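You operate a simulated robot arm through the tools that you are given. There is no shell and no other tool. Be economical: measure what you need, move in short steps, check, and stop when the job is done.

You run a simulated two-armed robot. Do the job below in one go: nothing can be reset, and whatever is moved stays where it is left.

Task
On the green mat, fold the key cloth in half, so that its two long edges meet.
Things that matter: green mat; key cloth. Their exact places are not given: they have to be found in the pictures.

Only the result counts: the job must be done as asked and must still hold three seconds after the hand-in. Knocking over, shifting, dropping, spilling or breaking anything else fails it. Flat cloth is picked up by pressing the open fingertips on it (5 to 10 N) and closing them slowly along it; thin cloth reads only 2 to 8 mm in the jaws.

Robot
Two 7-joint arms with two-finger parallel grippers on one trunk, on a base that drives. Base frame: it is fixed to the floor where the robot stands at the start and does not move with it; the origin is under the middle of the robot, x ahead of it, y to its left, z up. Lengths are in mm, angles in rad, forces in N, time in s.
The left shoulder is at the start at [70, 188, 1090], the right one opposite. Places, roughly: green mat [500, 0, 700]; key cloth [500, -200, 700]. Payload 3.91 kg a hand.
Tool frame (each hand has its own): the origin (TCP) lies between the finger pads and is the grasp point; the fingertips stand 30 mm ahead of it; z points along the fingers, y is the line along which they close. The gripper opens to 110 mm. The fingers are 20 mm wide and 10 mm thick; the gripper's body (48 by 112 mm) begins 55 mm behind the TCP.
Orientation is that of the tool frame in the base frame, as a unit quaternion [w, x, y, z]. With the fingers straight down and closing along the base's y, the tool's x points along the base's -x, its y along +y and its z along -z.

Tools
- The arms move only by the tool nudge_tool. It takes "left_series", "right_series" or both (then of equal length, played together; a hand with none holds still); each is a list of rows, each an object of numbers (a shift or turn left out is 0, a gripper value left out holds the last): "wx", "wy", "wz": the turn, a rotation vector about the base's x, y, z in degrees; "x", "y", "z": the shift along the base's x, y, z in mm; "jaw": the closure, from 0 (fully open) to 1 (shut). In form: [{"wx": .., "wy": .., "wz": .., "x": .., "y": .., "z": .., "jaw": ..}, ...]. A call has 1 to 8 rows; each row shifts and turns the commanded pose from where the row before left it. Rows are played at 5 a second. More than 50 mm and 0.15 rad between two rows, or a gripper value outside its range, and nothing of the call is played. Where a pose cannot be reached the arm comes as near as it can. A force on the tool above 40 N (or 10 N above the force at the start of the call, whichever is more), or a blocked arm, ends the call early, and 0.2 s more pass. The fingers move at their own pace (about 72 mm/s each) and stop on an object; they squeeze with about 32 N. The grip force told is the motor's: it shows also when the fingers shut on nothing. Time passes only in rows, and 0.2 s behind the last, so rows that do not move let the fingers close. The reply holds the time, the measured pose of the TCP, the force on the tool along the base axes, the opening and the grip force, in the units named above and with some noise, with the torque about the TCP (base axes, N m) and any sound that the robot's microphone picked up, and new pictures: "pictures" is both (left out), scene, wrist or none (wrist: the cameras of the hands that moved).
- Cameras (640 x 400 px; columns grow to the right, rows downward): "scene" is now at [123.1, -0.4, 1290.1]; the picture's right is [0.01, -1.00, -0.00], its down [-0.83, -0.01, -0.55] and it looks along [0.55, 0.00, -0.83] (base axes); focal length 255 px, centre (320, 200). "left" rides on the left gripper at [72, -17, -103] in its tool frame; the picture's right is [0.23, 0.97, 0.00], its down [-0.76, 0.18, -0.62] and it looks along [-0.61, 0.14, 0.78] (tool axes); focal length 222 px, centre (320, 200). "right" rides on the right gripper at [72, 17, -103] in its tool frame; the picture's right is [-0.23, 0.97, 0.00], its down [-0.76, -0.18, -0.62] and it looks along [-0.61, -0.14, 0.78] (tool axes); focal length 222 px, centre (320, 200).
- raise_lower(by): slides the trunk up (or, below 0, down) by that many mm; the arms and the scene camera ride with it, the base frame stays. It gives what a move gives, with no picture.
- base_move(legs): drives the robot by 1 to 6 legs, each [ahead, turn to the left] in mm and rad, along the robot's own axes; the way and the turn of a leg run together, so that a leg with both is an arc; at most 1500 mm and 3.142 rad a leg. The arms and the cameras ride along, it lands a little off, and it stops where it bumps. It gives what a move gives, and a new picture of the scene camera.
- head_to(pan, tilt): turns the head with the scene camera to pan (to the left, within 1.501 rad either way) and tilt (down, from -0.506 to 1.204), counted from straight ahead of the robot. It gives what a move gives, and a new picture of the scene camera.
- pixel_to_xyz(camera, pixels): for up to 12 pixels [column, row] of the newest picture of that camera ("zoom" is the newest enlarged one), the place [x, y, z] in the base frame of the surface seen there, good to about 2 mm. No time passes.
- zoom(camera, box): a new picture of the part [left, top, right, bottom] of that camera's present view, enlarged. No time passes.
- hand_in(): hands the job in; it is judged then, once.

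Work in short steps. Measure before you move; look again where a grasp or a placing could have gone wrong, and mend it. You have 80 turns and 260 pictures in all, those below and enlarged ones among them. Open the grippers and draw the arms clear of the work before you hand the job in, unless the task says otherwise; then end with one line.

The tools are called after "Call:" as a command line: name --argument value ..., lists and objects as JSON in quotes. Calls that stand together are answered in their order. nudge_tool: Moves the arms, as the interface text tells. Its arguments: {"type":"object","properties":{"left_series":{"type":"array","items":{"type":"object","properties":{"wx":{"type":"number"},"wy":{"type":"number"},"wz":{"type":"number"},"x":{"type":"number"},"y":{"type":"number"},"z":{"type":"number"},"jaw":{"type":"number"}}}},"right_series":{"type":"array","items":{"type":"object","properties":{"wx":{"type":"number"},"wy":{"type":"number"},"wz":{"type":"number"},"x":{"type":"number"},"y":{"type":"number"},"z":{"type":"number"},"jaw":{"type":"number"}}}},"pictures":{"type":"string","enum":["both","scene","wrist","none"]}},"required":[]} The other tools are called the same way: raise_lower (by) slides the trunk up or down; base_move (legs) drives the base; head_to (pan, tilt) turns the head that bears the scene camera; pixel_to_xyz (camera, pixels) gives the place of the surface under pixels of a picture; zoom (camera, box) takes an enlarged picture of a part of a camera's view; hand_in () hands the job in.

At the start:

```text
clock: 0.0
left_ee_pos: [316.9, -22.6, 987.6]
left_orientation: [-0.001, 0.001, 1.0, 0.0]
left_wrist_force: [0.4, 0.1, 0.1]
left_torque: [-0.02, 0.01, 0.0]
left_opening: 109.9
left_grip_force: 0.0
right_ee_pos: [399.6, -348.2, 951.3]
right_orientation: [0.0, 0.001, 1.0, 0.0]
right_wrist_force: [1.4, -0.1, -0.5]
right_torque: [0.03, -0.02, 0.01]
right_opening: 109.9
right_grip_force: 0.0
trunk travel left (down, up): [-600.0, 340.0]
robot x, y, heading: [1.1, 1.8, 0.0]
head pan, tilt: [0.007, 0.984]
```

scene: 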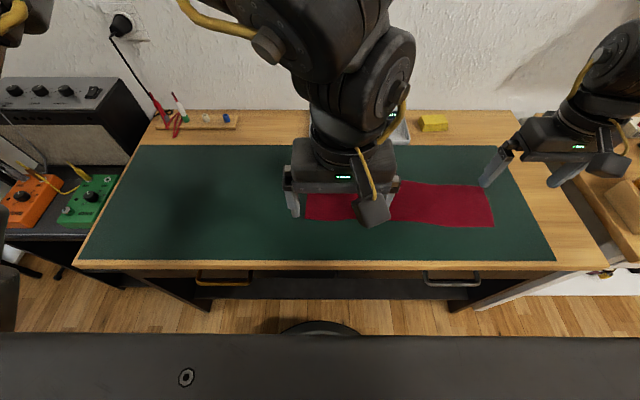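
right: 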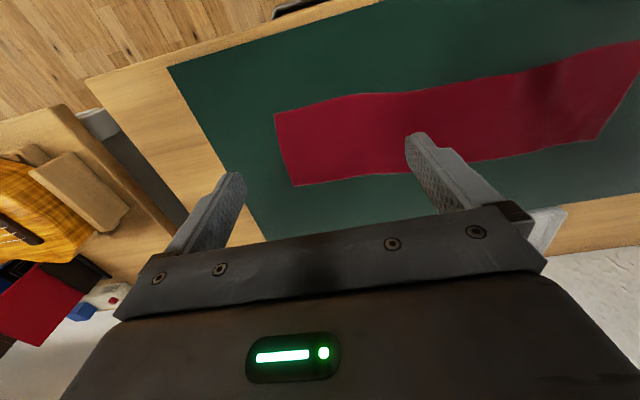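
left: 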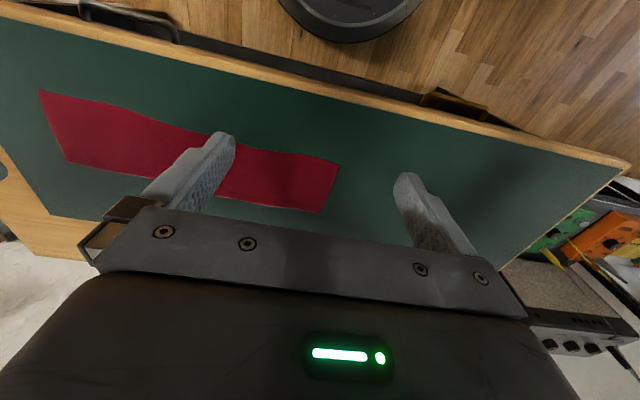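

The red cloth lies along y on the green mat, partly hidden by the left arm. I measure its corners in the scene and in the wrist views.

Call:
pixel_to_xyz --camera "scene" --pixels '[[494, 226], [489, 187], [440, 224], [440, 186], [307, 219], [400, 183]]'

Call:
pixel_to_xyz --camera "left" --pixels '[[40, 92], [67, 162], [339, 165], [321, 212], [240, 145], [220, 195]]'

Call:
pixel_to_xyz --camera "right" --pixels '[[276, 114], [292, 186], [390, 93], [410, 173], [520, 73], [599, 138]]'

```text
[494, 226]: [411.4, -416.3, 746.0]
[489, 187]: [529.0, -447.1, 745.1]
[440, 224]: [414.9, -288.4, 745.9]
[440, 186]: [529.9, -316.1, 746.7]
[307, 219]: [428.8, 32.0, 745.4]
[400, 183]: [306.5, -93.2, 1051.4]
```

```text
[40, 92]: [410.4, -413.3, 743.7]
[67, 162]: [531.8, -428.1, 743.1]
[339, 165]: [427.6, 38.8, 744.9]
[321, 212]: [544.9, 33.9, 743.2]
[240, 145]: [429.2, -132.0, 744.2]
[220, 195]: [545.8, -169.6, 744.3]
```

```text
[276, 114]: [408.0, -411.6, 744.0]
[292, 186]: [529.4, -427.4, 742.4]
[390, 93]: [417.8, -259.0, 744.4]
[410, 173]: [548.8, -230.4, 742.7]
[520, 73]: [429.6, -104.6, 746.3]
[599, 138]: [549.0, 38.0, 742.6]
```

The cloth is about 450 x 120 mm, with its top at z≈744. I plan to take the far long edge near both ends and bring it toward the robot, so I move both hands above those corners with the jaws half open.

Call:
nudge_tool --left_series '[{"x": 37, "y": 3, "z": -10, "jaw": 0.5}, {"x": 37, "y": 3, "z": -20}, {"x": 37, "y": 3, "z": -25}, {"x": 37, "y": 3, "z": -25}, {"x": 37, "y": 3, "z": -30}, {"x": 36, "y": 3, "z": -30}]' --right_series '[{"x": 20, "y": -7, "z": -18, "jaw": 0.5}, {"x": 20, "y": -7, "z": -18}, {"x": 20, "y": -7, "z": -18}, {"x": 20, "y": -7, "z": -18}, {"x": 20, "y": -7, "z": -18}, {"x": 20, "y": -7, "z": -18}]'

```text
clock: 1.4
left_ee_pos: [541.3, -5.7, 846.9]
left_orientation: [-0.001, 0.0, 1.0, 0.001]
left_wrist_force: [0.9, -0.6, 0.4]
left_torque: [-0.03, 0.03, -0.01]
left_opening: 54.7
left_grip_force: 0.0
right_ee_pos: [521.9, -391.4, 841.8]
right_orientation: [-0.002, 0.001, 1.0, 0.0]
right_wrist_force: [-0.3, 0.4, -0.6]
right_torque: [0.0, 0.02, 0.0]
right_opening: 55.2
right_grip_force: 0.1
trunk travel left (down, up): [-600.0, 340.0]
robot x, y, heading: [2.8, -2.5, 0.002]
head pan, tilt: [0.007, 0.984]
```

scene: 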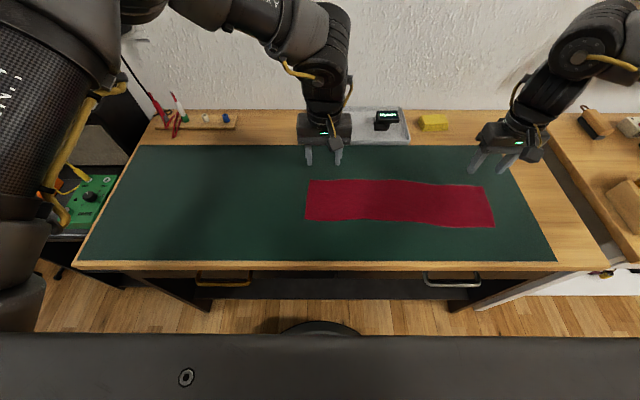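
right: 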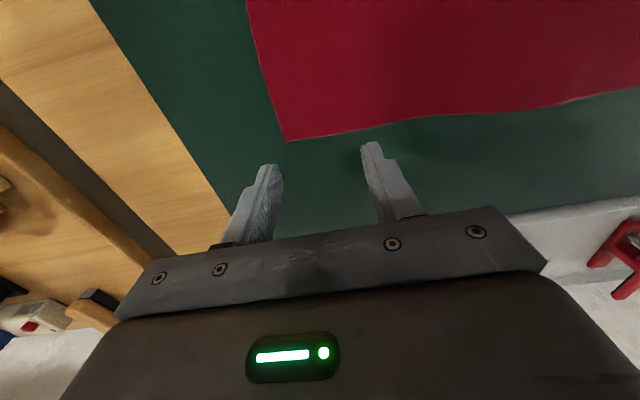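
left: 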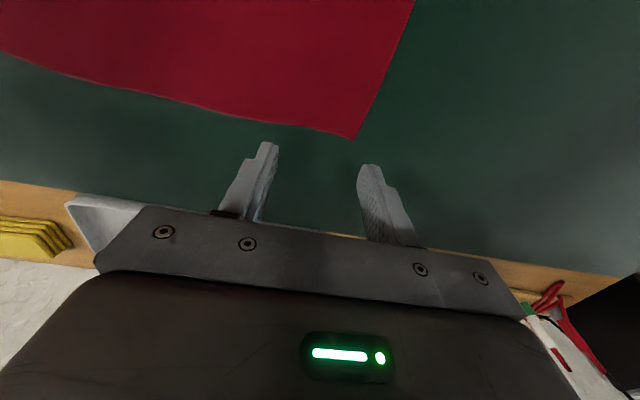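

The hands are near the far corners with the tips about 70 mm above the surface. I measure the corners again from the close views.

Call:
pixel_to_xyz --camera "right" --pixels '[[287, 139], [340, 129], [440, 115], [330, 150], [263, 80]]'

Call:
pixel_to_xyz --camera "left" --pixels '[[354, 136], [300, 124], [200, 104], [300, 150], [385, 75]]'

Call:
pixel_to_xyz --camera "scene" --pixels '[[494, 226], [484, 188], [380, 183], [380, 219], [307, 219], [309, 181], [440, 188], [440, 223], [250, 200]]'

Call:
zoom --camera "scene" --box '[280, 120, 520, 270]'

```text
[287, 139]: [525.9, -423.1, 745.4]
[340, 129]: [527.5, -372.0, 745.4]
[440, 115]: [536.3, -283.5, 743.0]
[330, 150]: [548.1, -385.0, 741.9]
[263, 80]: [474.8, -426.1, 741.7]
```

```text
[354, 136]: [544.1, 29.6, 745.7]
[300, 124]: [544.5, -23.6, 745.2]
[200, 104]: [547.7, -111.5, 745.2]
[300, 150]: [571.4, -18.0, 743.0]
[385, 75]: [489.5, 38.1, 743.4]
```

```text
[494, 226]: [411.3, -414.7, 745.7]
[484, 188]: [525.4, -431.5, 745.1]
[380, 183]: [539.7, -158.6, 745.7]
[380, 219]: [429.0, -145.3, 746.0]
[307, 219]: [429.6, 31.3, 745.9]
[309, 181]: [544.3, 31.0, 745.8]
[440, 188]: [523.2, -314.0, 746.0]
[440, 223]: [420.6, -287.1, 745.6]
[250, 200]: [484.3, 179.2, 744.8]
```

```text
2.67 times, centred on (400, 195) of scene
```

zoom: 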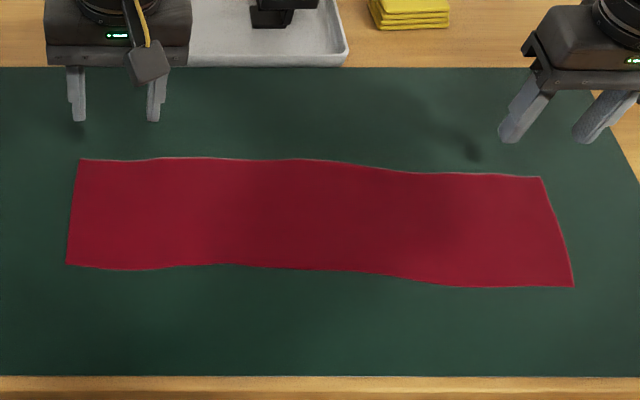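

The corners are FR (526,-425), NR (411,-415), NL (429,33) and FL (545,32). I descend with the finger strips just inside the far edge and stop shortly above contact.

Call:
nudge_tool --left_series '[{"x": -2, "y": 0, "z": -25}, {"x": -1, "y": 0, "z": -25}, {"x": -1, "z": -14}, {}]' --right_series '[{"x": -2, "y": 0, "z": -25}, {"x": -1, "y": 0, "z": -22}, {"x": -1, "z": -12}, {}]' --pictures "wrist"

```text
clock: 2.4
left_ee_pos: [532.9, -5.6, 782.2]
left_orientation: [-0.001, 0.0, 1.0, 0.0]
left_wrist_force: [-0.3, -0.9, 0.5]
left_torque: [-0.01, -0.03, -0.03]
left_opening: 54.8
left_grip_force: 0.1
right_ee_pos: [516.5, -391.5, 783.7]
right_orientation: [0.0, 0.0, 1.0, 0.0]
right_wrist_force: [-0.3, -0.1, -0.1]
right_torque: [0.02, 0.02, 0.01]
right_opening: 55.2
right_grip_force: 0.0
trunk travel left (down, up): [-600.0, 340.0]
robot x, y, heading: [1.7, 1.7, 0.006]
head pan, tilt: [0.007, 0.984]
```

right: 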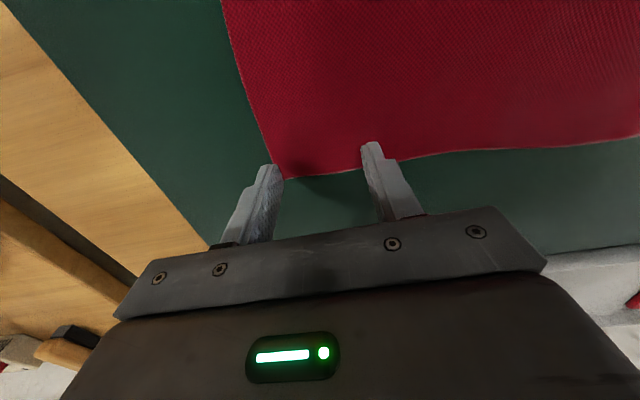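
left: 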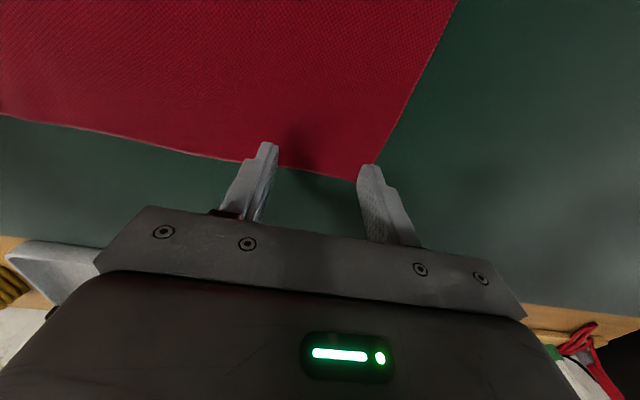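

The tips are about 8 mm above the cloth and their outer fingers sit near the short ends. I shift each hand 8 mm inward and lower until I feel contact.

Call:
nudge_tool --left_series '[{"y": -7, "z": -4}, {"z": -3}, {"z": -2}, {}]' --right_series '[{"y": 7, "z": -4}, {"z": -3}, {"z": -2}, {}]' --pictures "wrist"

```text
clock: 3.4
left_ee_pos: [534.2, -13.0, 774.5]
left_orientation: [0.001, -0.001, 1.0, 0.0]
left_wrist_force: [2.2, -0.8, 9.3]
left_torque: [0.04, -0.1, -0.01]
left_opening: 55.1
left_grip_force: 0.1
right_ee_pos: [516.1, -383.3, 775.2]
right_orientation: [0.0, 0.0, 1.0, 0.0]
right_wrist_force: [0.2, 0.3, 0.0]
right_torque: [-0.04, -0.02, 0.02]
right_opening: 54.9
right_grip_force: 0.0
trunk travel left (down, up): [-600.0, 340.0]
robot x, y, heading: [-1.2, -0.9, 0.004]
head pan, tilt: [0.007, 0.984]
```

right: 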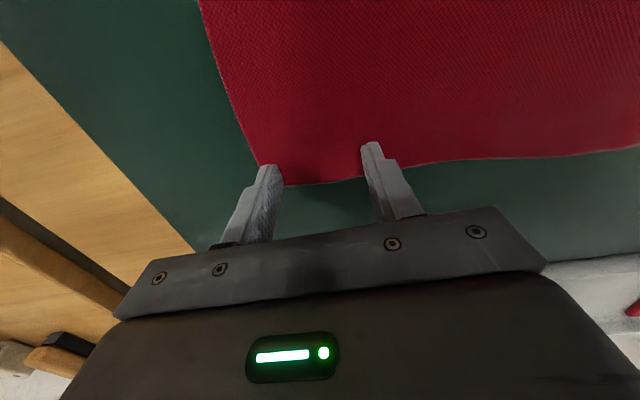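
left: 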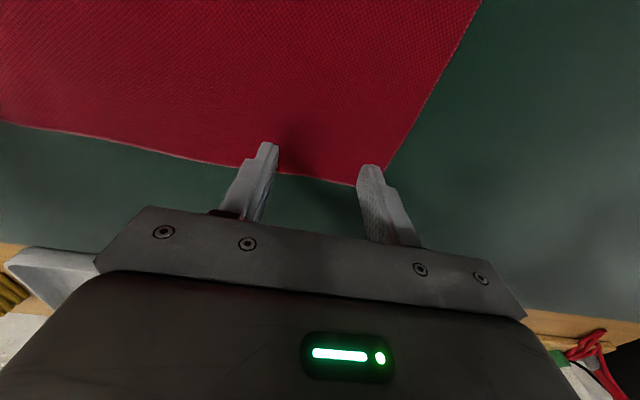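

Left presses at 9 N and right is just off contact. I lower the right hand a little more.

Call:
nudge_tool --right_series '[{"z": -1.5}, {}]' --pictures "none"

```text
clock: 4.0
left_ee_pos: [533.6, -12.4, 774.7]
left_orientation: [0.0, -0.001, 1.0, -0.001]
left_wrist_force: [6.1, -0.3, 14.0]
left_torque: [0.01, -0.19, 0.0]
left_opening: 55.0
left_grip_force: 0.2
right_ee_pos: [515.1, -383.6, 774.3]
right_orientation: [0.001, 0.0, 1.0, 0.0]
right_wrist_force: [-0.4, 0.1, 2.4]
right_torque: [-0.01, 0.04, 0.01]
right_opening: 54.8
right_grip_force: 0.1
trunk travel left (down, up): [-600.0, 340.0]
robot x, y, heading: [-0.7, 2.5, -0.001]
head pan, tilt: [0.007, 0.984]
```

Left has risen to 14 N and right shows only 2 N. I trim both by under a millimetre.

Call:
nudge_tool --left_series '[{"z": 0.7}, {}]' --right_series '[{"z": -0.7}, {}]' --pictures "none"

```text
clock: 4.6
left_ee_pos: [531.2, -11.0, 774.2]
left_orientation: [0.0, -0.001, 1.0, 0.0]
left_wrist_force: [2.9, -1.0, 5.9]
left_torque: [-0.03, -0.13, -0.02]
left_opening: 55.0
left_grip_force: 0.2
right_ee_pos: [515.0, -383.1, 773.9]
right_orientation: [0.001, 0.0, 1.0, 0.0]
right_wrist_force: [-0.5, -0.8, 8.1]
right_torque: [-0.01, -0.02, -0.01]
right_opening: 55.1
right_grip_force: 0.0
trunk travel left (down, up): [-600.0, 340.0]
robot x, y, heading: [3.5, -2.4, -0.003]
head pan, tilt: [0.007, 0.984]
```

Both press at 6–8 N. Now I close both slowly along the cloth.

Call:
nudge_tool --left_series '[{"jaw": 0.57}, {"jaw": 0.64}, {"jaw": 0.71}, {"jaw": 0.78}, {"jaw": 0.85}, {"jaw": 0.92}, {"jaw": 1.0}, {}]' --right_series '[{"jaw": 0.57}, {"jaw": 0.64}, {"jaw": 0.71}, {"jaw": 0.78}, {"jaw": 0.85}, {"jaw": 0.92}, {"jaw": 1.0}, {}]'

```text
clock: 6.4
left_ee_pos: [533.4, -12.6, 774.6]
left_orientation: [0.001, 0.0, 1.0, -0.001]
left_wrist_force: [-0.7, -9.0, 1.9]
left_torque: [-0.25, 0.03, -0.05]
left_opening: 1.8
left_grip_force: 32.3
right_ee_pos: [515.1, -381.5, 774.5]
right_orientation: [0.0, 0.0, 1.0, -0.001]
right_wrist_force: [1.5, 8.2, 10.1]
right_torque: [0.21, -0.05, 0.06]
right_opening: 2.3
right_grip_force: 31.9
trunk travel left (down, up): [-600.0, 340.0]
robot x, y, heading: [1.1, -1.9, 0.001]
head pan, tilt: [0.007, 0.984]
```

scene: 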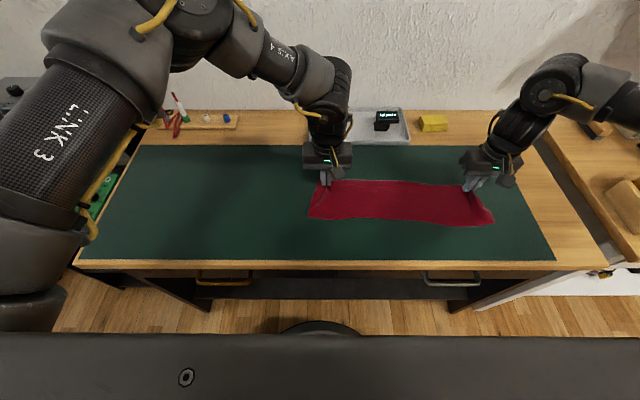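
right: 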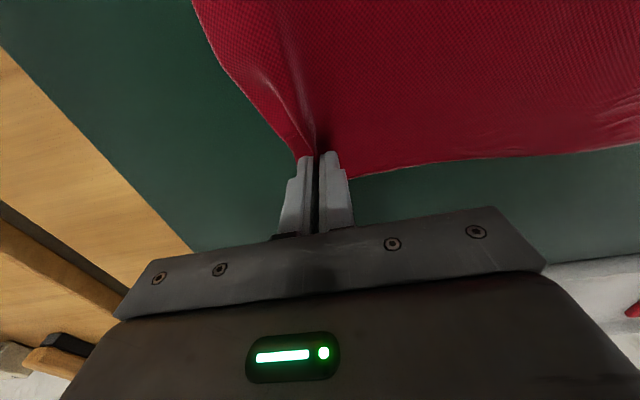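
left: 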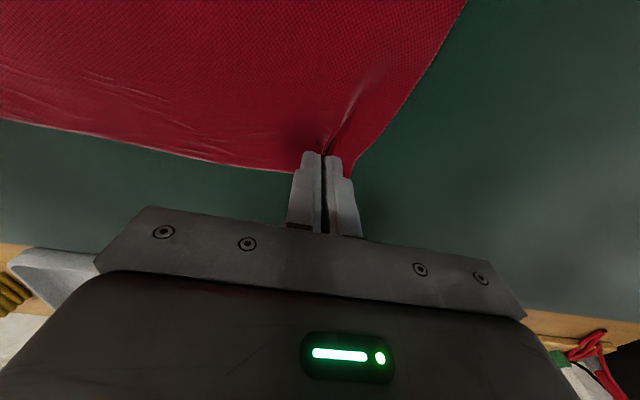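

Both jaws hold about 2 mm of cloth. I lift and carry the edge in a low arc toward the robot, turning the fingers forward as I go.

Call:
nudge_tool --left_series '[{"z": 20}, {"x": -14.2, "y": 0.7, "z": 11.7, "wy": -8}, {"x": -16.1, "y": 0.7, "z": 6.1, "wy": -8}, {"x": -17.9, "y": 0.7, "z": 1.6, "wy": -8}, {"x": -15.7, "y": 0.7, "z": -1, "wy": -8}, {"x": -15.4, "y": 0.7, "z": -4.4, "wy": -8}]' --right_series '[{"z": 20}, {"x": -14.2, "y": 0.7, "z": 11.7, "wy": -8}, {"x": -16.1, "y": 0.7, "z": 6.1, "wy": -8}, {"x": -17.9, "y": 0.7, "z": 1.6, "wy": -8}, {"x": -15.7, "y": 0.7, "z": -1, "wy": -8}, {"x": -15.4, "y": 0.7, "z": -4.4, "wy": -8}]'

Call:
zoom --camera "scene" --box '[280, 120, 520, 270]'

```text
clock: 7.8
left_ee_pos: [453.1, -10.4, 807.2]
left_orientation: [0.344, 0.0, 0.939, -0.001]
left_wrist_force: [-1.4, -9.0, 0.4]
left_torque: [-0.16, 0.01, -0.2]
left_opening: 2.1
left_grip_force: 31.9
right_ee_pos: [435.9, -381.0, 809.3]
right_orientation: [0.343, 0.001, 0.939, 0.001]
right_wrist_force: [-0.1, 8.6, 0.4]
right_torque: [0.16, 0.04, 0.21]
right_opening: 2.5
right_grip_force: 32.4
trunk travel left (down, up): [-600.0, 340.0]
robot x, y, heading: [-0.6, 2.5, -0.001]
head pan, tilt: [0.007, 0.984]
```

scene: 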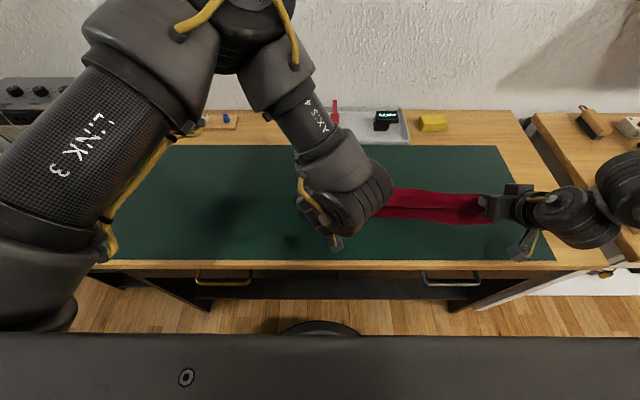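
right: 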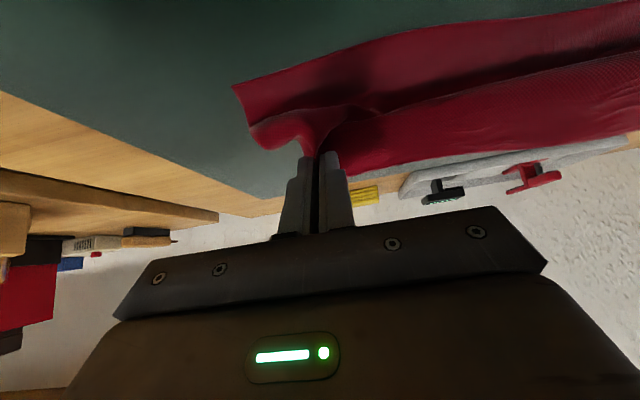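
left: 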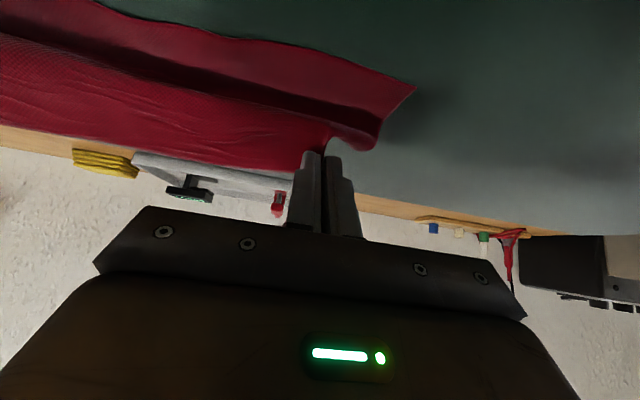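

```text
2.67 times, centred on (400, 195) of scene
```

zoom: 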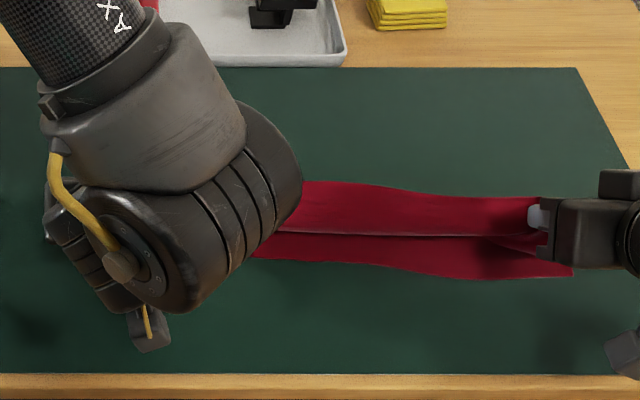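

The fold is forming well, with the flap now past vertical. I check where the near edge and the new fold line lie.

Call:
pixel_to_xyz --camera "zoom" --pixels '[[570, 276], [500, 279], [400, 266], [300, 260], [330, 234], [480, 238], [330, 183], [480, 196], [530, 198]]'

Call:
pixel_to_xyz --camera "right" --pixels '[[234, 88], [340, 55], [500, 20]]'

Call:
pixel_to_xyz --camera "left" --pixels '[[414, 88], [330, 58], [180, 24]]'

```text
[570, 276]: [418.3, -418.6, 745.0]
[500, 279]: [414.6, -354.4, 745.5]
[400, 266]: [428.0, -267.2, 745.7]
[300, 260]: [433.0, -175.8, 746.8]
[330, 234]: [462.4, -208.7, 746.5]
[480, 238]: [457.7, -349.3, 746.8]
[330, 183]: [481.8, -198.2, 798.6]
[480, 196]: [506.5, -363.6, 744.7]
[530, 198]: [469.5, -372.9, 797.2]
```

```text
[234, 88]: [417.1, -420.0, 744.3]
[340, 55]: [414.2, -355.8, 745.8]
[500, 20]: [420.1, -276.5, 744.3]
```

```text
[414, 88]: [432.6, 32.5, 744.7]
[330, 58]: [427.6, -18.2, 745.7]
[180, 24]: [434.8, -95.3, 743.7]
```

The near edge shifted only about 5 mm: NR is (418,-419), NL is (433,32). I bring the tips over points 12 mm inside it and lower them, easing the y tension slightly.

Call:
nudge_tool --left_series '[{"x": -8, "y": -1, "z": -3}, {"x": -9, "y": -1, "z": -6}, {"x": -8, "z": -10}, {"x": -7.5, "z": -11}, {}]' --right_series '[{"x": -8, "y": 1, "z": -4}, {"x": -7, "y": 1, "z": -7}, {"x": -7, "z": -10}, {"x": -6.7, "z": -11}, {}]'

Call:
zoom --camera "scene" --box '[280, 120, 520, 270]'

```text
clock: 9.0
left_ee_pos: [427.5, -10.6, 779.8]
left_orientation: [0.339, 0.0, 0.941, -0.001]
left_wrist_force: [0.4, -6.7, 1.5]
left_torque: [-0.12, -0.02, -0.12]
left_opening: 2.2
left_grip_force: 32.1
left hand out of reach, approached as far as the arm can: row 4
right_ee_pos: [408.2, -379.3, 775.3]
right_orientation: [0.344, 0.0, 0.939, 0.0]
right_wrist_force: [1.4, 4.3, 6.8]
right_torque: [0.1, -0.11, 0.14]
right_opening: 2.3
right_grip_force: 32.3
trunk travel left (down, up): [-600.0, 340.0]
robot x, y, heading: [-0.2, 0.5, 0.0]
head pan, tilt: [0.007, 0.984]
```

scene: 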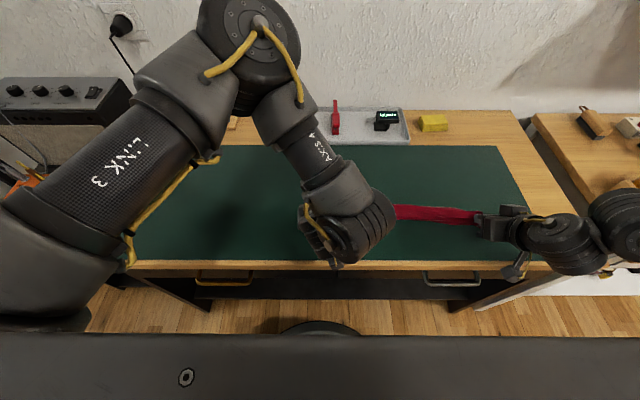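
right: 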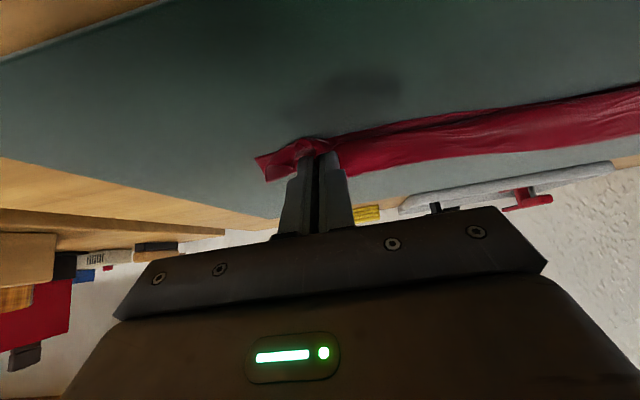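
left: 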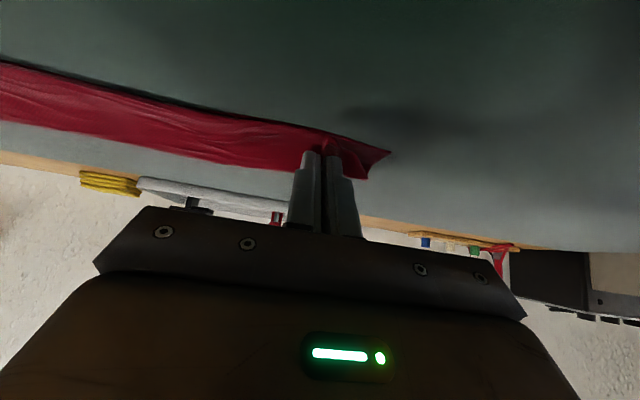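

```text
2.67 times, centred on (400, 195) of scene
```

zoom: 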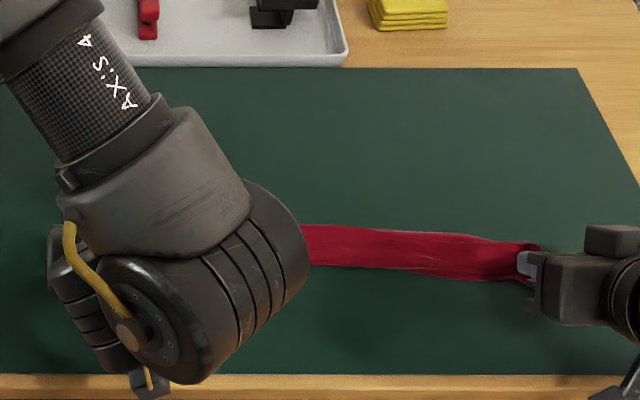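

Right touches down at 7 N. Left hit its reach limit about 6 mm short, so I reduce the left tilt by 8° and place its tip at the target.

Call:
nudge_tool --left_series '[{"x": 3, "z": -1, "wy": 8}, {}]' --pictures "wrist"

```text
clock: 9.6
left_ee_pos: [430.7, -9.2, 779.3]
left_orientation: [0.275, -0.001, 0.961, 0.0]
left_wrist_force: [-0.1, -5.8, 1.6]
left_torque: [-0.13, -0.04, -0.08]
left_opening: 1.9
left_grip_force: 32.1
right_ee_pos: [407.4, -378.8, 775.6]
right_orientation: [0.343, 0.0, 0.939, 0.001]
right_wrist_force: [2.4, 6.6, 8.3]
right_torque: [0.18, -0.17, 0.13]
right_opening: 2.4
right_grip_force: 31.5
trunk travel left (down, up): [-600.0, 340.0]
robot x, y, heading: [-1.5, -2.4, 0.003]
head pan, tilt: [0.007, 0.984]
```

left: 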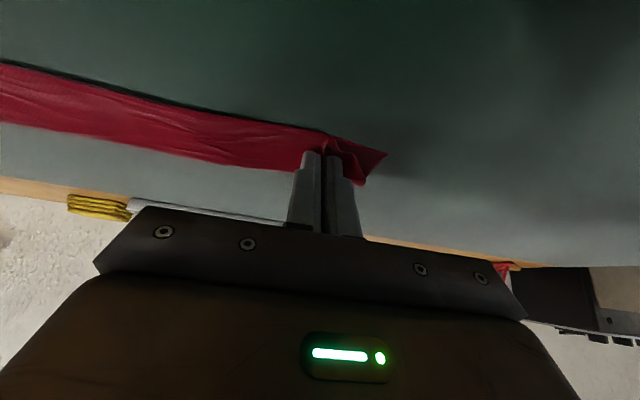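

The left tip is at x≈447, z≈754. I move it 6 mm toward the robot and 2 mm down.

Call:
nudge_tool --left_series '[{"x": -6, "z": -1}, {"z": -1.5}, {}]' --pictures "wrist"

Call:
pixel_to_xyz --camera "right" --pixels '[[255, 158], [264, 180], [380, 128], [500, 107], [630, 87]]'

```text
clock: 10.4
left_ee_pos: [425.3, -9.1, 776.2]
left_orientation: [0.275, -0.001, 0.961, -0.001]
left_wrist_force: [0.2, -7.3, 3.1]
left_torque: [-0.21, -0.04, -0.09]
left_opening: 2.2
left_grip_force: 31.9
right_ee_pos: [407.4, -378.8, 775.2]
right_orientation: [0.342, 0.0, 0.94, 0.0]
right_wrist_force: [2.0, 6.7, 8.9]
right_torque: [0.16, -0.16, 0.13]
right_opening: 2.2
right_grip_force: 31.6
trunk travel left (down, up): [-600.0, 340.0]
robot x, y, heading: [-0.6, 1.3, 0.001]
head pan, tilt: [0.007, 0.984]
```

left: 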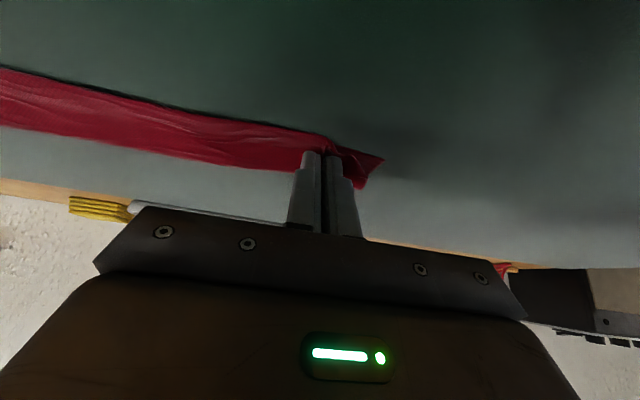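

```text
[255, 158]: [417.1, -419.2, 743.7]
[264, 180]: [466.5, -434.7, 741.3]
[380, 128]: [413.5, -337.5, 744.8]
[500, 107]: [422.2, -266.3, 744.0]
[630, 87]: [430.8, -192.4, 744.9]
```

Both grips are in place over the near edge. I release by opening part-way and look before withdrawing.

Call:
nudge_tool --left_series '[{"jaw": 0.93}, {"jaw": 0.85}, {"jaw": 0.75}, {}]' --right_series '[{"jaw": 0.93, "z": 0.7}, {"jaw": 0.85}, {"jaw": 0.75}, {}]' --pictures "wrist"

```text
clock: 11.4
left_ee_pos: [424.0, -8.5, 776.7]
left_orientation: [0.276, 0.001, 0.961, 0.0]
left_wrist_force: [0.4, 0.1, 3.7]
left_torque: [0.0, -0.02, -0.01]
left_opening: 26.6
left_grip_force: 0.0
right_ee_pos: [407.9, -378.8, 776.0]
right_orientation: [0.342, 0.001, 0.94, 0.0]
right_wrist_force: [-1.4, -1.2, 2.4]
right_torque: [0.01, -0.02, -0.02]
right_opening: 26.5
right_grip_force: 0.0
trunk travel left (down, up): [-600.0, 340.0]
robot x, y, heading: [1.3, 0.6, -0.002]
head pan, tilt: [0.007, 0.984]
```

right: 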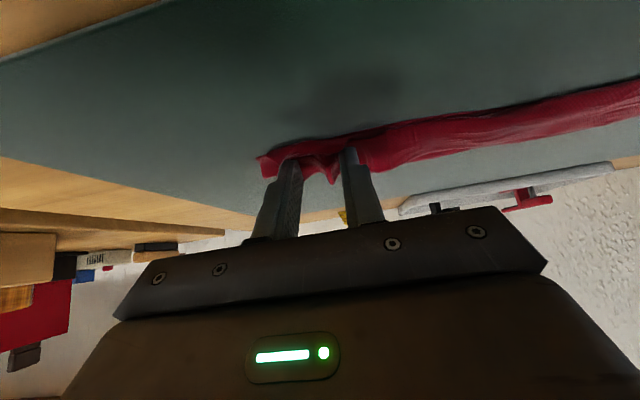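
left: 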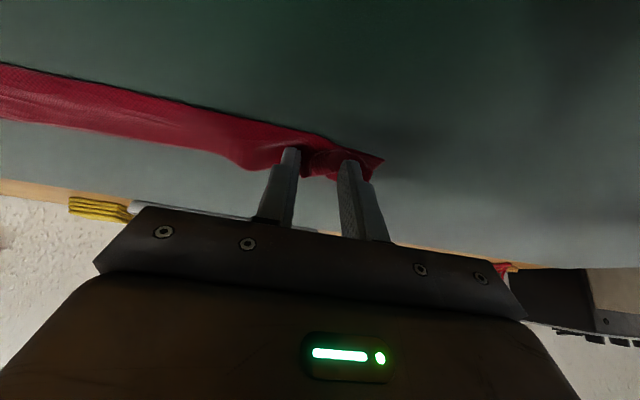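

The cloth is released between the fingers. I withdraw along the tool axis, up and back.

Call:
nudge_tool --left_series '[{"x": -3, "z": 6}, {"x": -4, "z": 10}, {"z": 25, "wy": 8}, {"z": 30, "wy": 8}, {"z": 40, "wy": 8}, {"x": -20, "y": 40, "z": 20, "wy": 8}, {"x": -20, "y": 45}, {"y": 45}]' --right_series '[{"x": -3, "z": 5}, {"x": -5, "z": 10}, {"z": 25, "wy": 8}, {"z": 30, "wy": 8}, {"z": 40, "wy": 8}, {"x": -10, "z": 20, "wy": 8}, {"x": -20, "wy": 8}, {"x": -10}]'

Call:
zoom --camera "scene" --box '[280, 120, 520, 270]'

```text
clock: 12.4
left_ee_pos: [418.7, -5.3, 837.3]
left_orientation: [0.159, 0.0, 0.987, 0.0]
left_wrist_force: [0.8, 0.3, -0.6]
left_torque: [-0.01, 0.06, 0.0]
left_opening: 27.2
left_grip_force: 0.1
right_ee_pos: [397.0, -339.4, 775.4]
right_orientation: [0.296, -0.007, 0.954, 0.045]
right_wrist_force: [-6.2, 1.7, 16.1]
right_torque: [-0.21, 0.04, -0.07]
right_opening: 26.4
right_grip_force: 0.1
right hand out of reach, approached as far as the arm can: row 2, 3, 4
trunk travel left (down, up): [-600.0, 340.0]
robot x, y, heading: [-1.1, -0.0, 0.0]
head pan, tilt: [0.007, 0.984]
stopped in row 4 (right hand): the force on the tool passed its limit (the readings are from after the stop); the commanded pose is now the measured one
```

scene: 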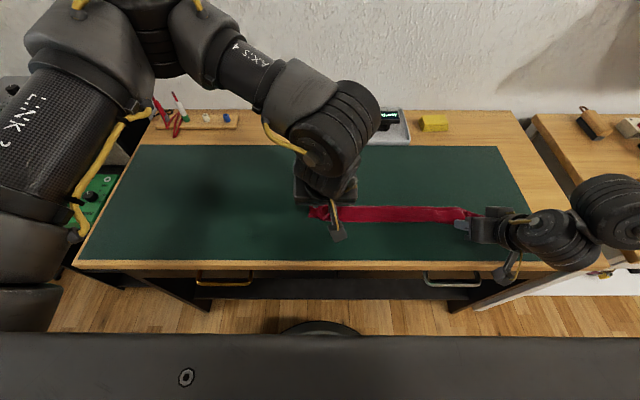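
right: 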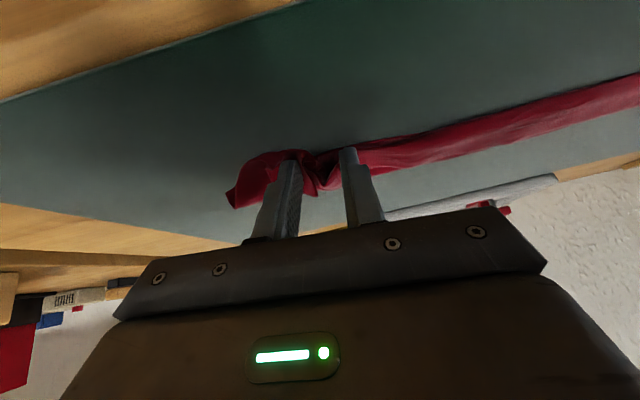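
left: 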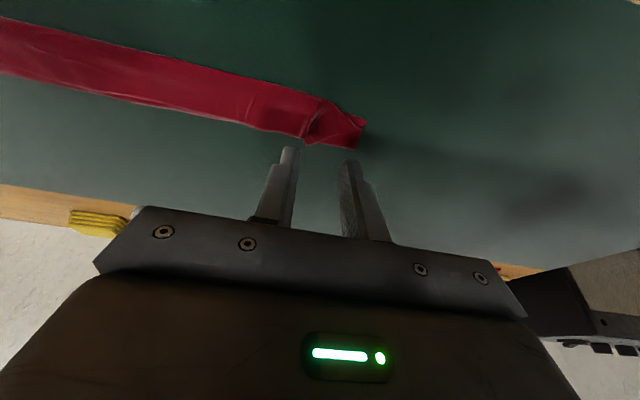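

```text
2.67 times, centred on (400, 195) of scene
```

zoom: 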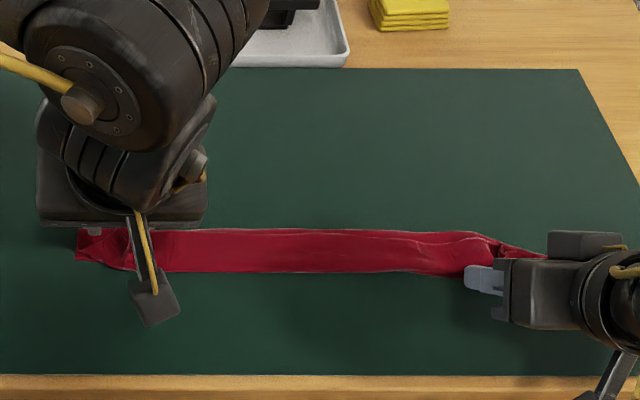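

The right hand ran into a reach limit and slid inward about 40 mm, dragging the right end. I lift it straight up in small steps, turning it upright and slightly forward.

Call:
nudge_tool --right_series '[{"x": 2, "z": 8}, {"x": 4, "z": 8, "wy": 4}]' --pictures "wrist"

```text
clock: 13.0
left_ee_pos: [418.0, -6.2, 837.8]
left_orientation: [0.159, 0.0, 0.987, 0.001]
left_wrist_force: [-0.1, 0.4, 0.9]
left_torque: [0.0, 0.0, 0.02]
left_opening: 27.5
left_grip_force: 0.2
right_ee_pos: [401.6, -341.5, 790.5]
right_orientation: [0.262, -0.005, 0.964, 0.045]
right_wrist_force: [0.1, 0.2, -0.5]
right_torque: [0.02, -0.01, 0.0]
right_opening: 27.6
right_grip_force: 0.1
trunk travel left (down, up): [-600.0, 340.0]
robot x, y, heading: [-0.5, -2.1, -0.0]
head pan, tilt: [0.007, 0.984]
```

right: 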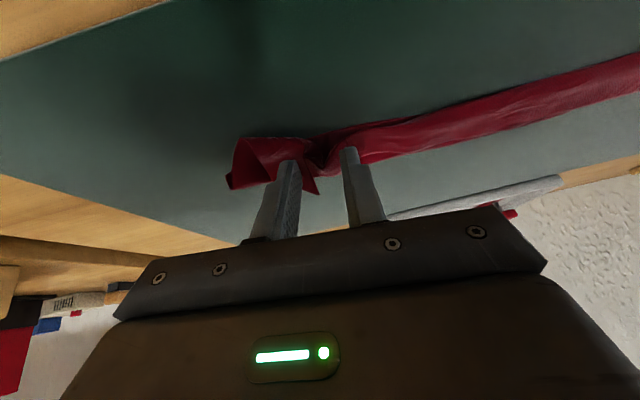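

The right hand is free at z 790. I raise both hands well clear and move them aside to get a full view.

Call:
nudge_tool --left_series '[{"z": 30, "wy": 8}, {"z": 30, "wy": 8}, {"y": 40, "z": 20}, {"y": 45}, {"y": 45}, {"y": 45}]' --right_series '[{"x": 4, "z": 20, "wy": 6}, {"x": 4, "z": 30, "wy": 8}, {"x": 4, "z": 30, "wy": 8}, {"y": -40, "z": 20, "wy": 8}, {"y": -45}, {"y": -45}]'

Call:
zoom --camera "scene" --box '[280, 150, 520, 270]'

```text
clock: 14.4
left_ee_pos: [418.8, 167.8, 916.7]
left_orientation: [0.021, 0.0, 1.0, -0.001]
left_wrist_force: [-0.2, 0.1, 1.0]
left_torque: [-0.05, -0.02, -0.02]
left_opening: 27.6
left_grip_force: 0.1
right_ee_pos: [413.0, -467.4, 893.2]
right_orientation: [0.005, 0.007, 0.999, 0.044]
right_wrist_force: [0.7, 0.5, 0.8]
right_torque: [0.0, -0.01, -0.01]
right_opening: 27.8
right_grip_force: 0.0
trunk travel left (down, up): [-600.0, 340.0]
robot x, y, heading: [2.6, 1.5, 0.001]
head pan, tilt: [0.007, 0.984]
```

scene: 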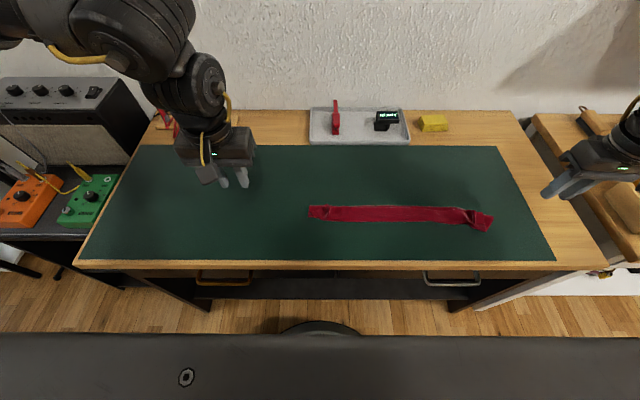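
right: 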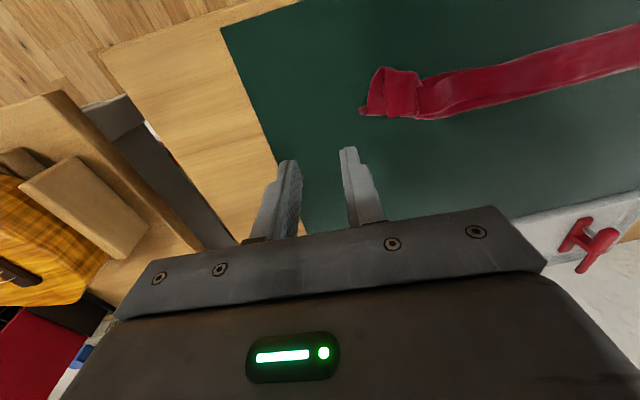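
left: 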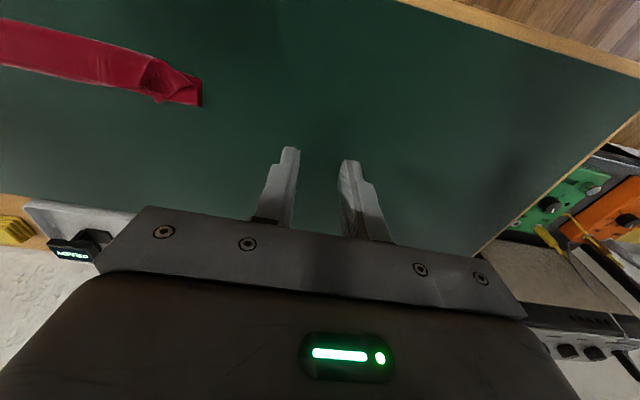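

```text
2.67 times, centred on (400, 210) of scene
```

zoom: 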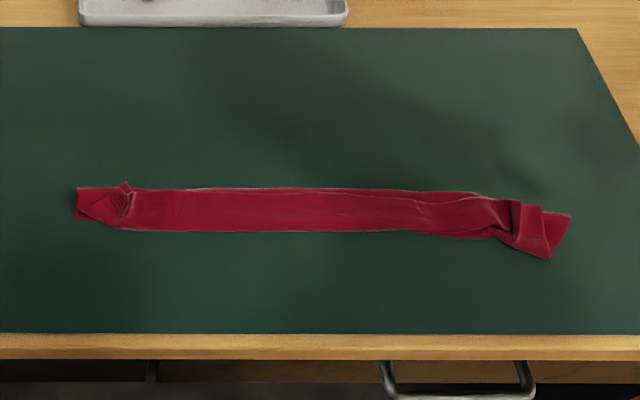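

The middle is folded neatly, but both ends are crumpled: a turned-up flap corner at left, bunched cloth at right. I zoom the wrist views onto each end.

Call:
zoom --camera "left" --box '[80, 30, 240, 130]'

Call:
zoom --camera "right" --box '[330, 40, 490, 140]'

Call:
zoom --camera "scene" --box '[300, 190, 380, 240]'

Call:
zoom --camera "scene" --box '[430, 190, 510, 240]'

```text
4.00 times, centred on (160, 80) of left
```

zoom: 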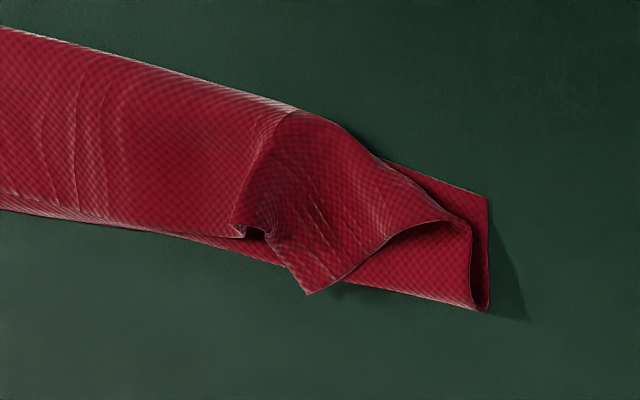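

```text
4.00 times, centred on (410, 90) of right
```

zoom: 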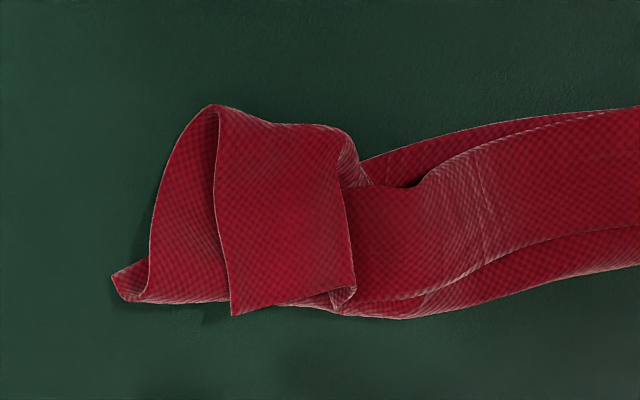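

```text
8.00 times, centred on (340, 215) of scene
```

zoom: 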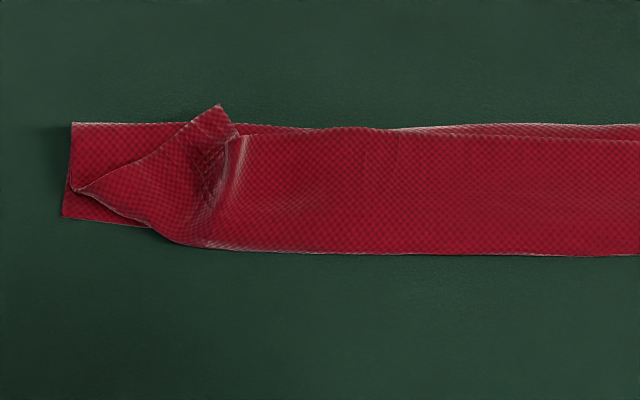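

```text
8.00 times, centred on (470, 215) of scene
```

zoom: 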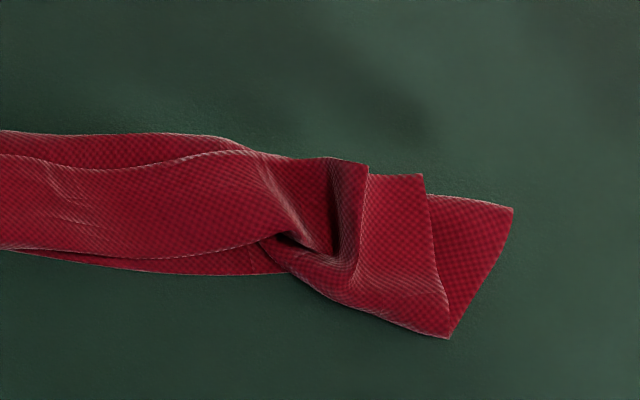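

The cross-section in the middle needs a closer look, to see whether it is two layers or the edge is turned back. I bring the left hand's camera over the middle and left part.

Call:
nudge_tool --left_series '[{"x": -30, "y": -45, "z": -20}, {"x": -30, "y": -45, "z": -20}, {"x": -20, "y": -45}, {"x": -10, "y": -45}, {"y": -40}]' --pictures "wrist"

Call:
zoom --camera "scene" --box '[360, 190, 440, 240]'

```text
refused: row 1 steps farther than a row can; nothing moved
```

```text
8.00 times, centred on (400, 215) of scene
```

zoom: 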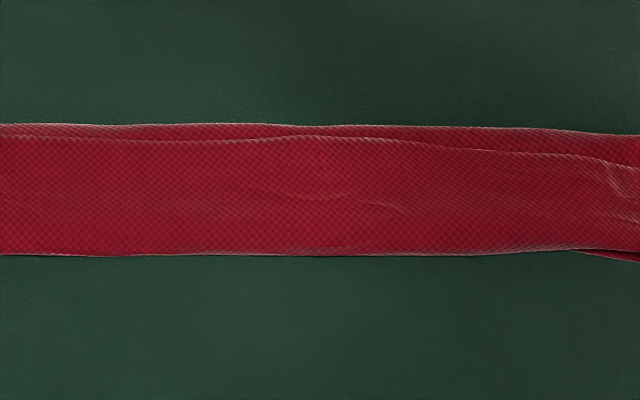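

Call:
pixel_to_xyz --camera "zoom" --pixels '[[200, 110], [200, 126], [200, 132], [200, 142], [200, 180], [200, 220], [200, 246], [200, 256], [200, 264], [500, 140], [500, 170], [500, 245]]'

Call:
nudge_tool --left_series '[{"x": -25, "y": -35, "z": -20}, {"x": -25, "y": -35, "z": -20}, {"x": -20, "y": -40}, {"x": -10, "y": -40}, {"y": -40}]' --pictures "wrist"

```text
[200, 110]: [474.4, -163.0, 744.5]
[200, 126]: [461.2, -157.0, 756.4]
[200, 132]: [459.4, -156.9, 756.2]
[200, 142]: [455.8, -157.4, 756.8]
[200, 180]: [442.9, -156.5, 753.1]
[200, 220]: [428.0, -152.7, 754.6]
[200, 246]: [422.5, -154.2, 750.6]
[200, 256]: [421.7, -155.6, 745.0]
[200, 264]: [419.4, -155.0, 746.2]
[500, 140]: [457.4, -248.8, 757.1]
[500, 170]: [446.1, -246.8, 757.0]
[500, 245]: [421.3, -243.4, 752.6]
```

```text
clock: 15.6
left_ee_pos: [337.1, -22.1, 875.0]
left_orientation: [0.021, -0.001, 1.0, 0.001]
left_wrist_force: [1.0, -0.2, 0.4]
left_torque: [0.02, -0.01, -0.04]
left_opening: 27.3
left_grip_force: 0.1
right_ee_pos: [414.5, -470.8, 890.6]
right_orientation: [0.005, 0.008, 0.999, 0.045]
right_wrist_force: [0.0, -0.6, -1.4]
right_torque: [0.02, 0.03, 0.01]
right_opening: 27.3
right_grip_force: 0.1
trunk travel left (down, up): [-600.0, 340.0]
robot x, y, heading: [-4.0, -1.9, -0.001]
head pan, tilt: [0.007, 0.984]
```

left: 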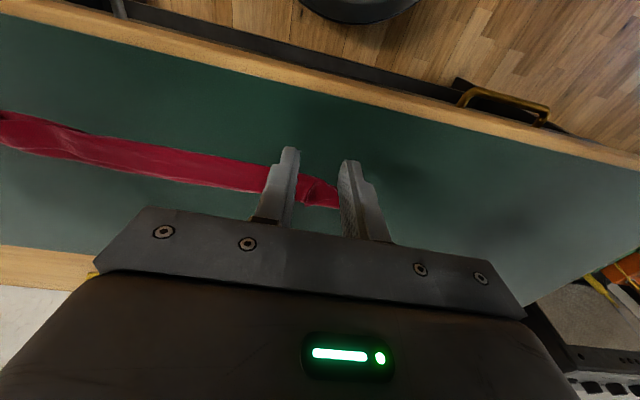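

Heights of 753–757 and a width of 40 mm show the held strip rolled back, giving about three layers with the free edge on top near x≈457. I'll unroll it and redo the fold with a much smaller grip, so I first back the base up for more reach margin.

Call:
base_move --legs '[[-120, 0]]'

```text
clock: 16.8
left_ee_pos: [217.8, -20.9, 875.3]
left_orientation: [0.021, -0.001, 1.0, 0.001]
left_wrist_force: [-0.7, 0.0, 1.2]
left_torque: [-0.02, 0.0, 0.01]
left_opening: 27.4
left_grip_force: 0.0
right_ee_pos: [294.7, -468.9, 891.1]
right_orientation: [0.005, 0.008, 0.999, 0.045]
right_wrist_force: [-0.1, 0.0, 1.2]
right_torque: [-0.02, 0.02, 0.04]
right_opening: 27.5
right_grip_force: 0.0
trunk travel left (down, up): [-600.0, 340.0]
robot x, y, heading: [-121.4, -1.8, -0.002]
head pan, tilt: [0.007, 0.984]
```

scene: 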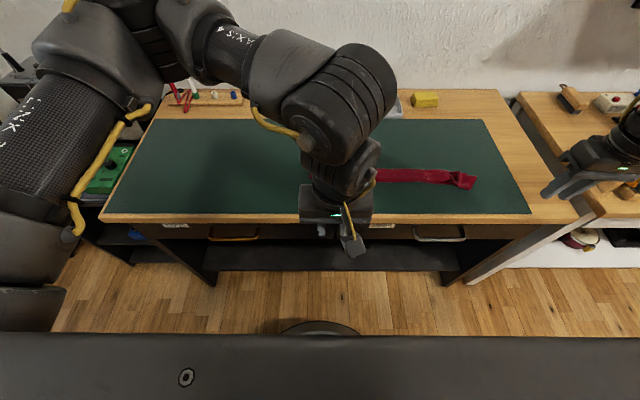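

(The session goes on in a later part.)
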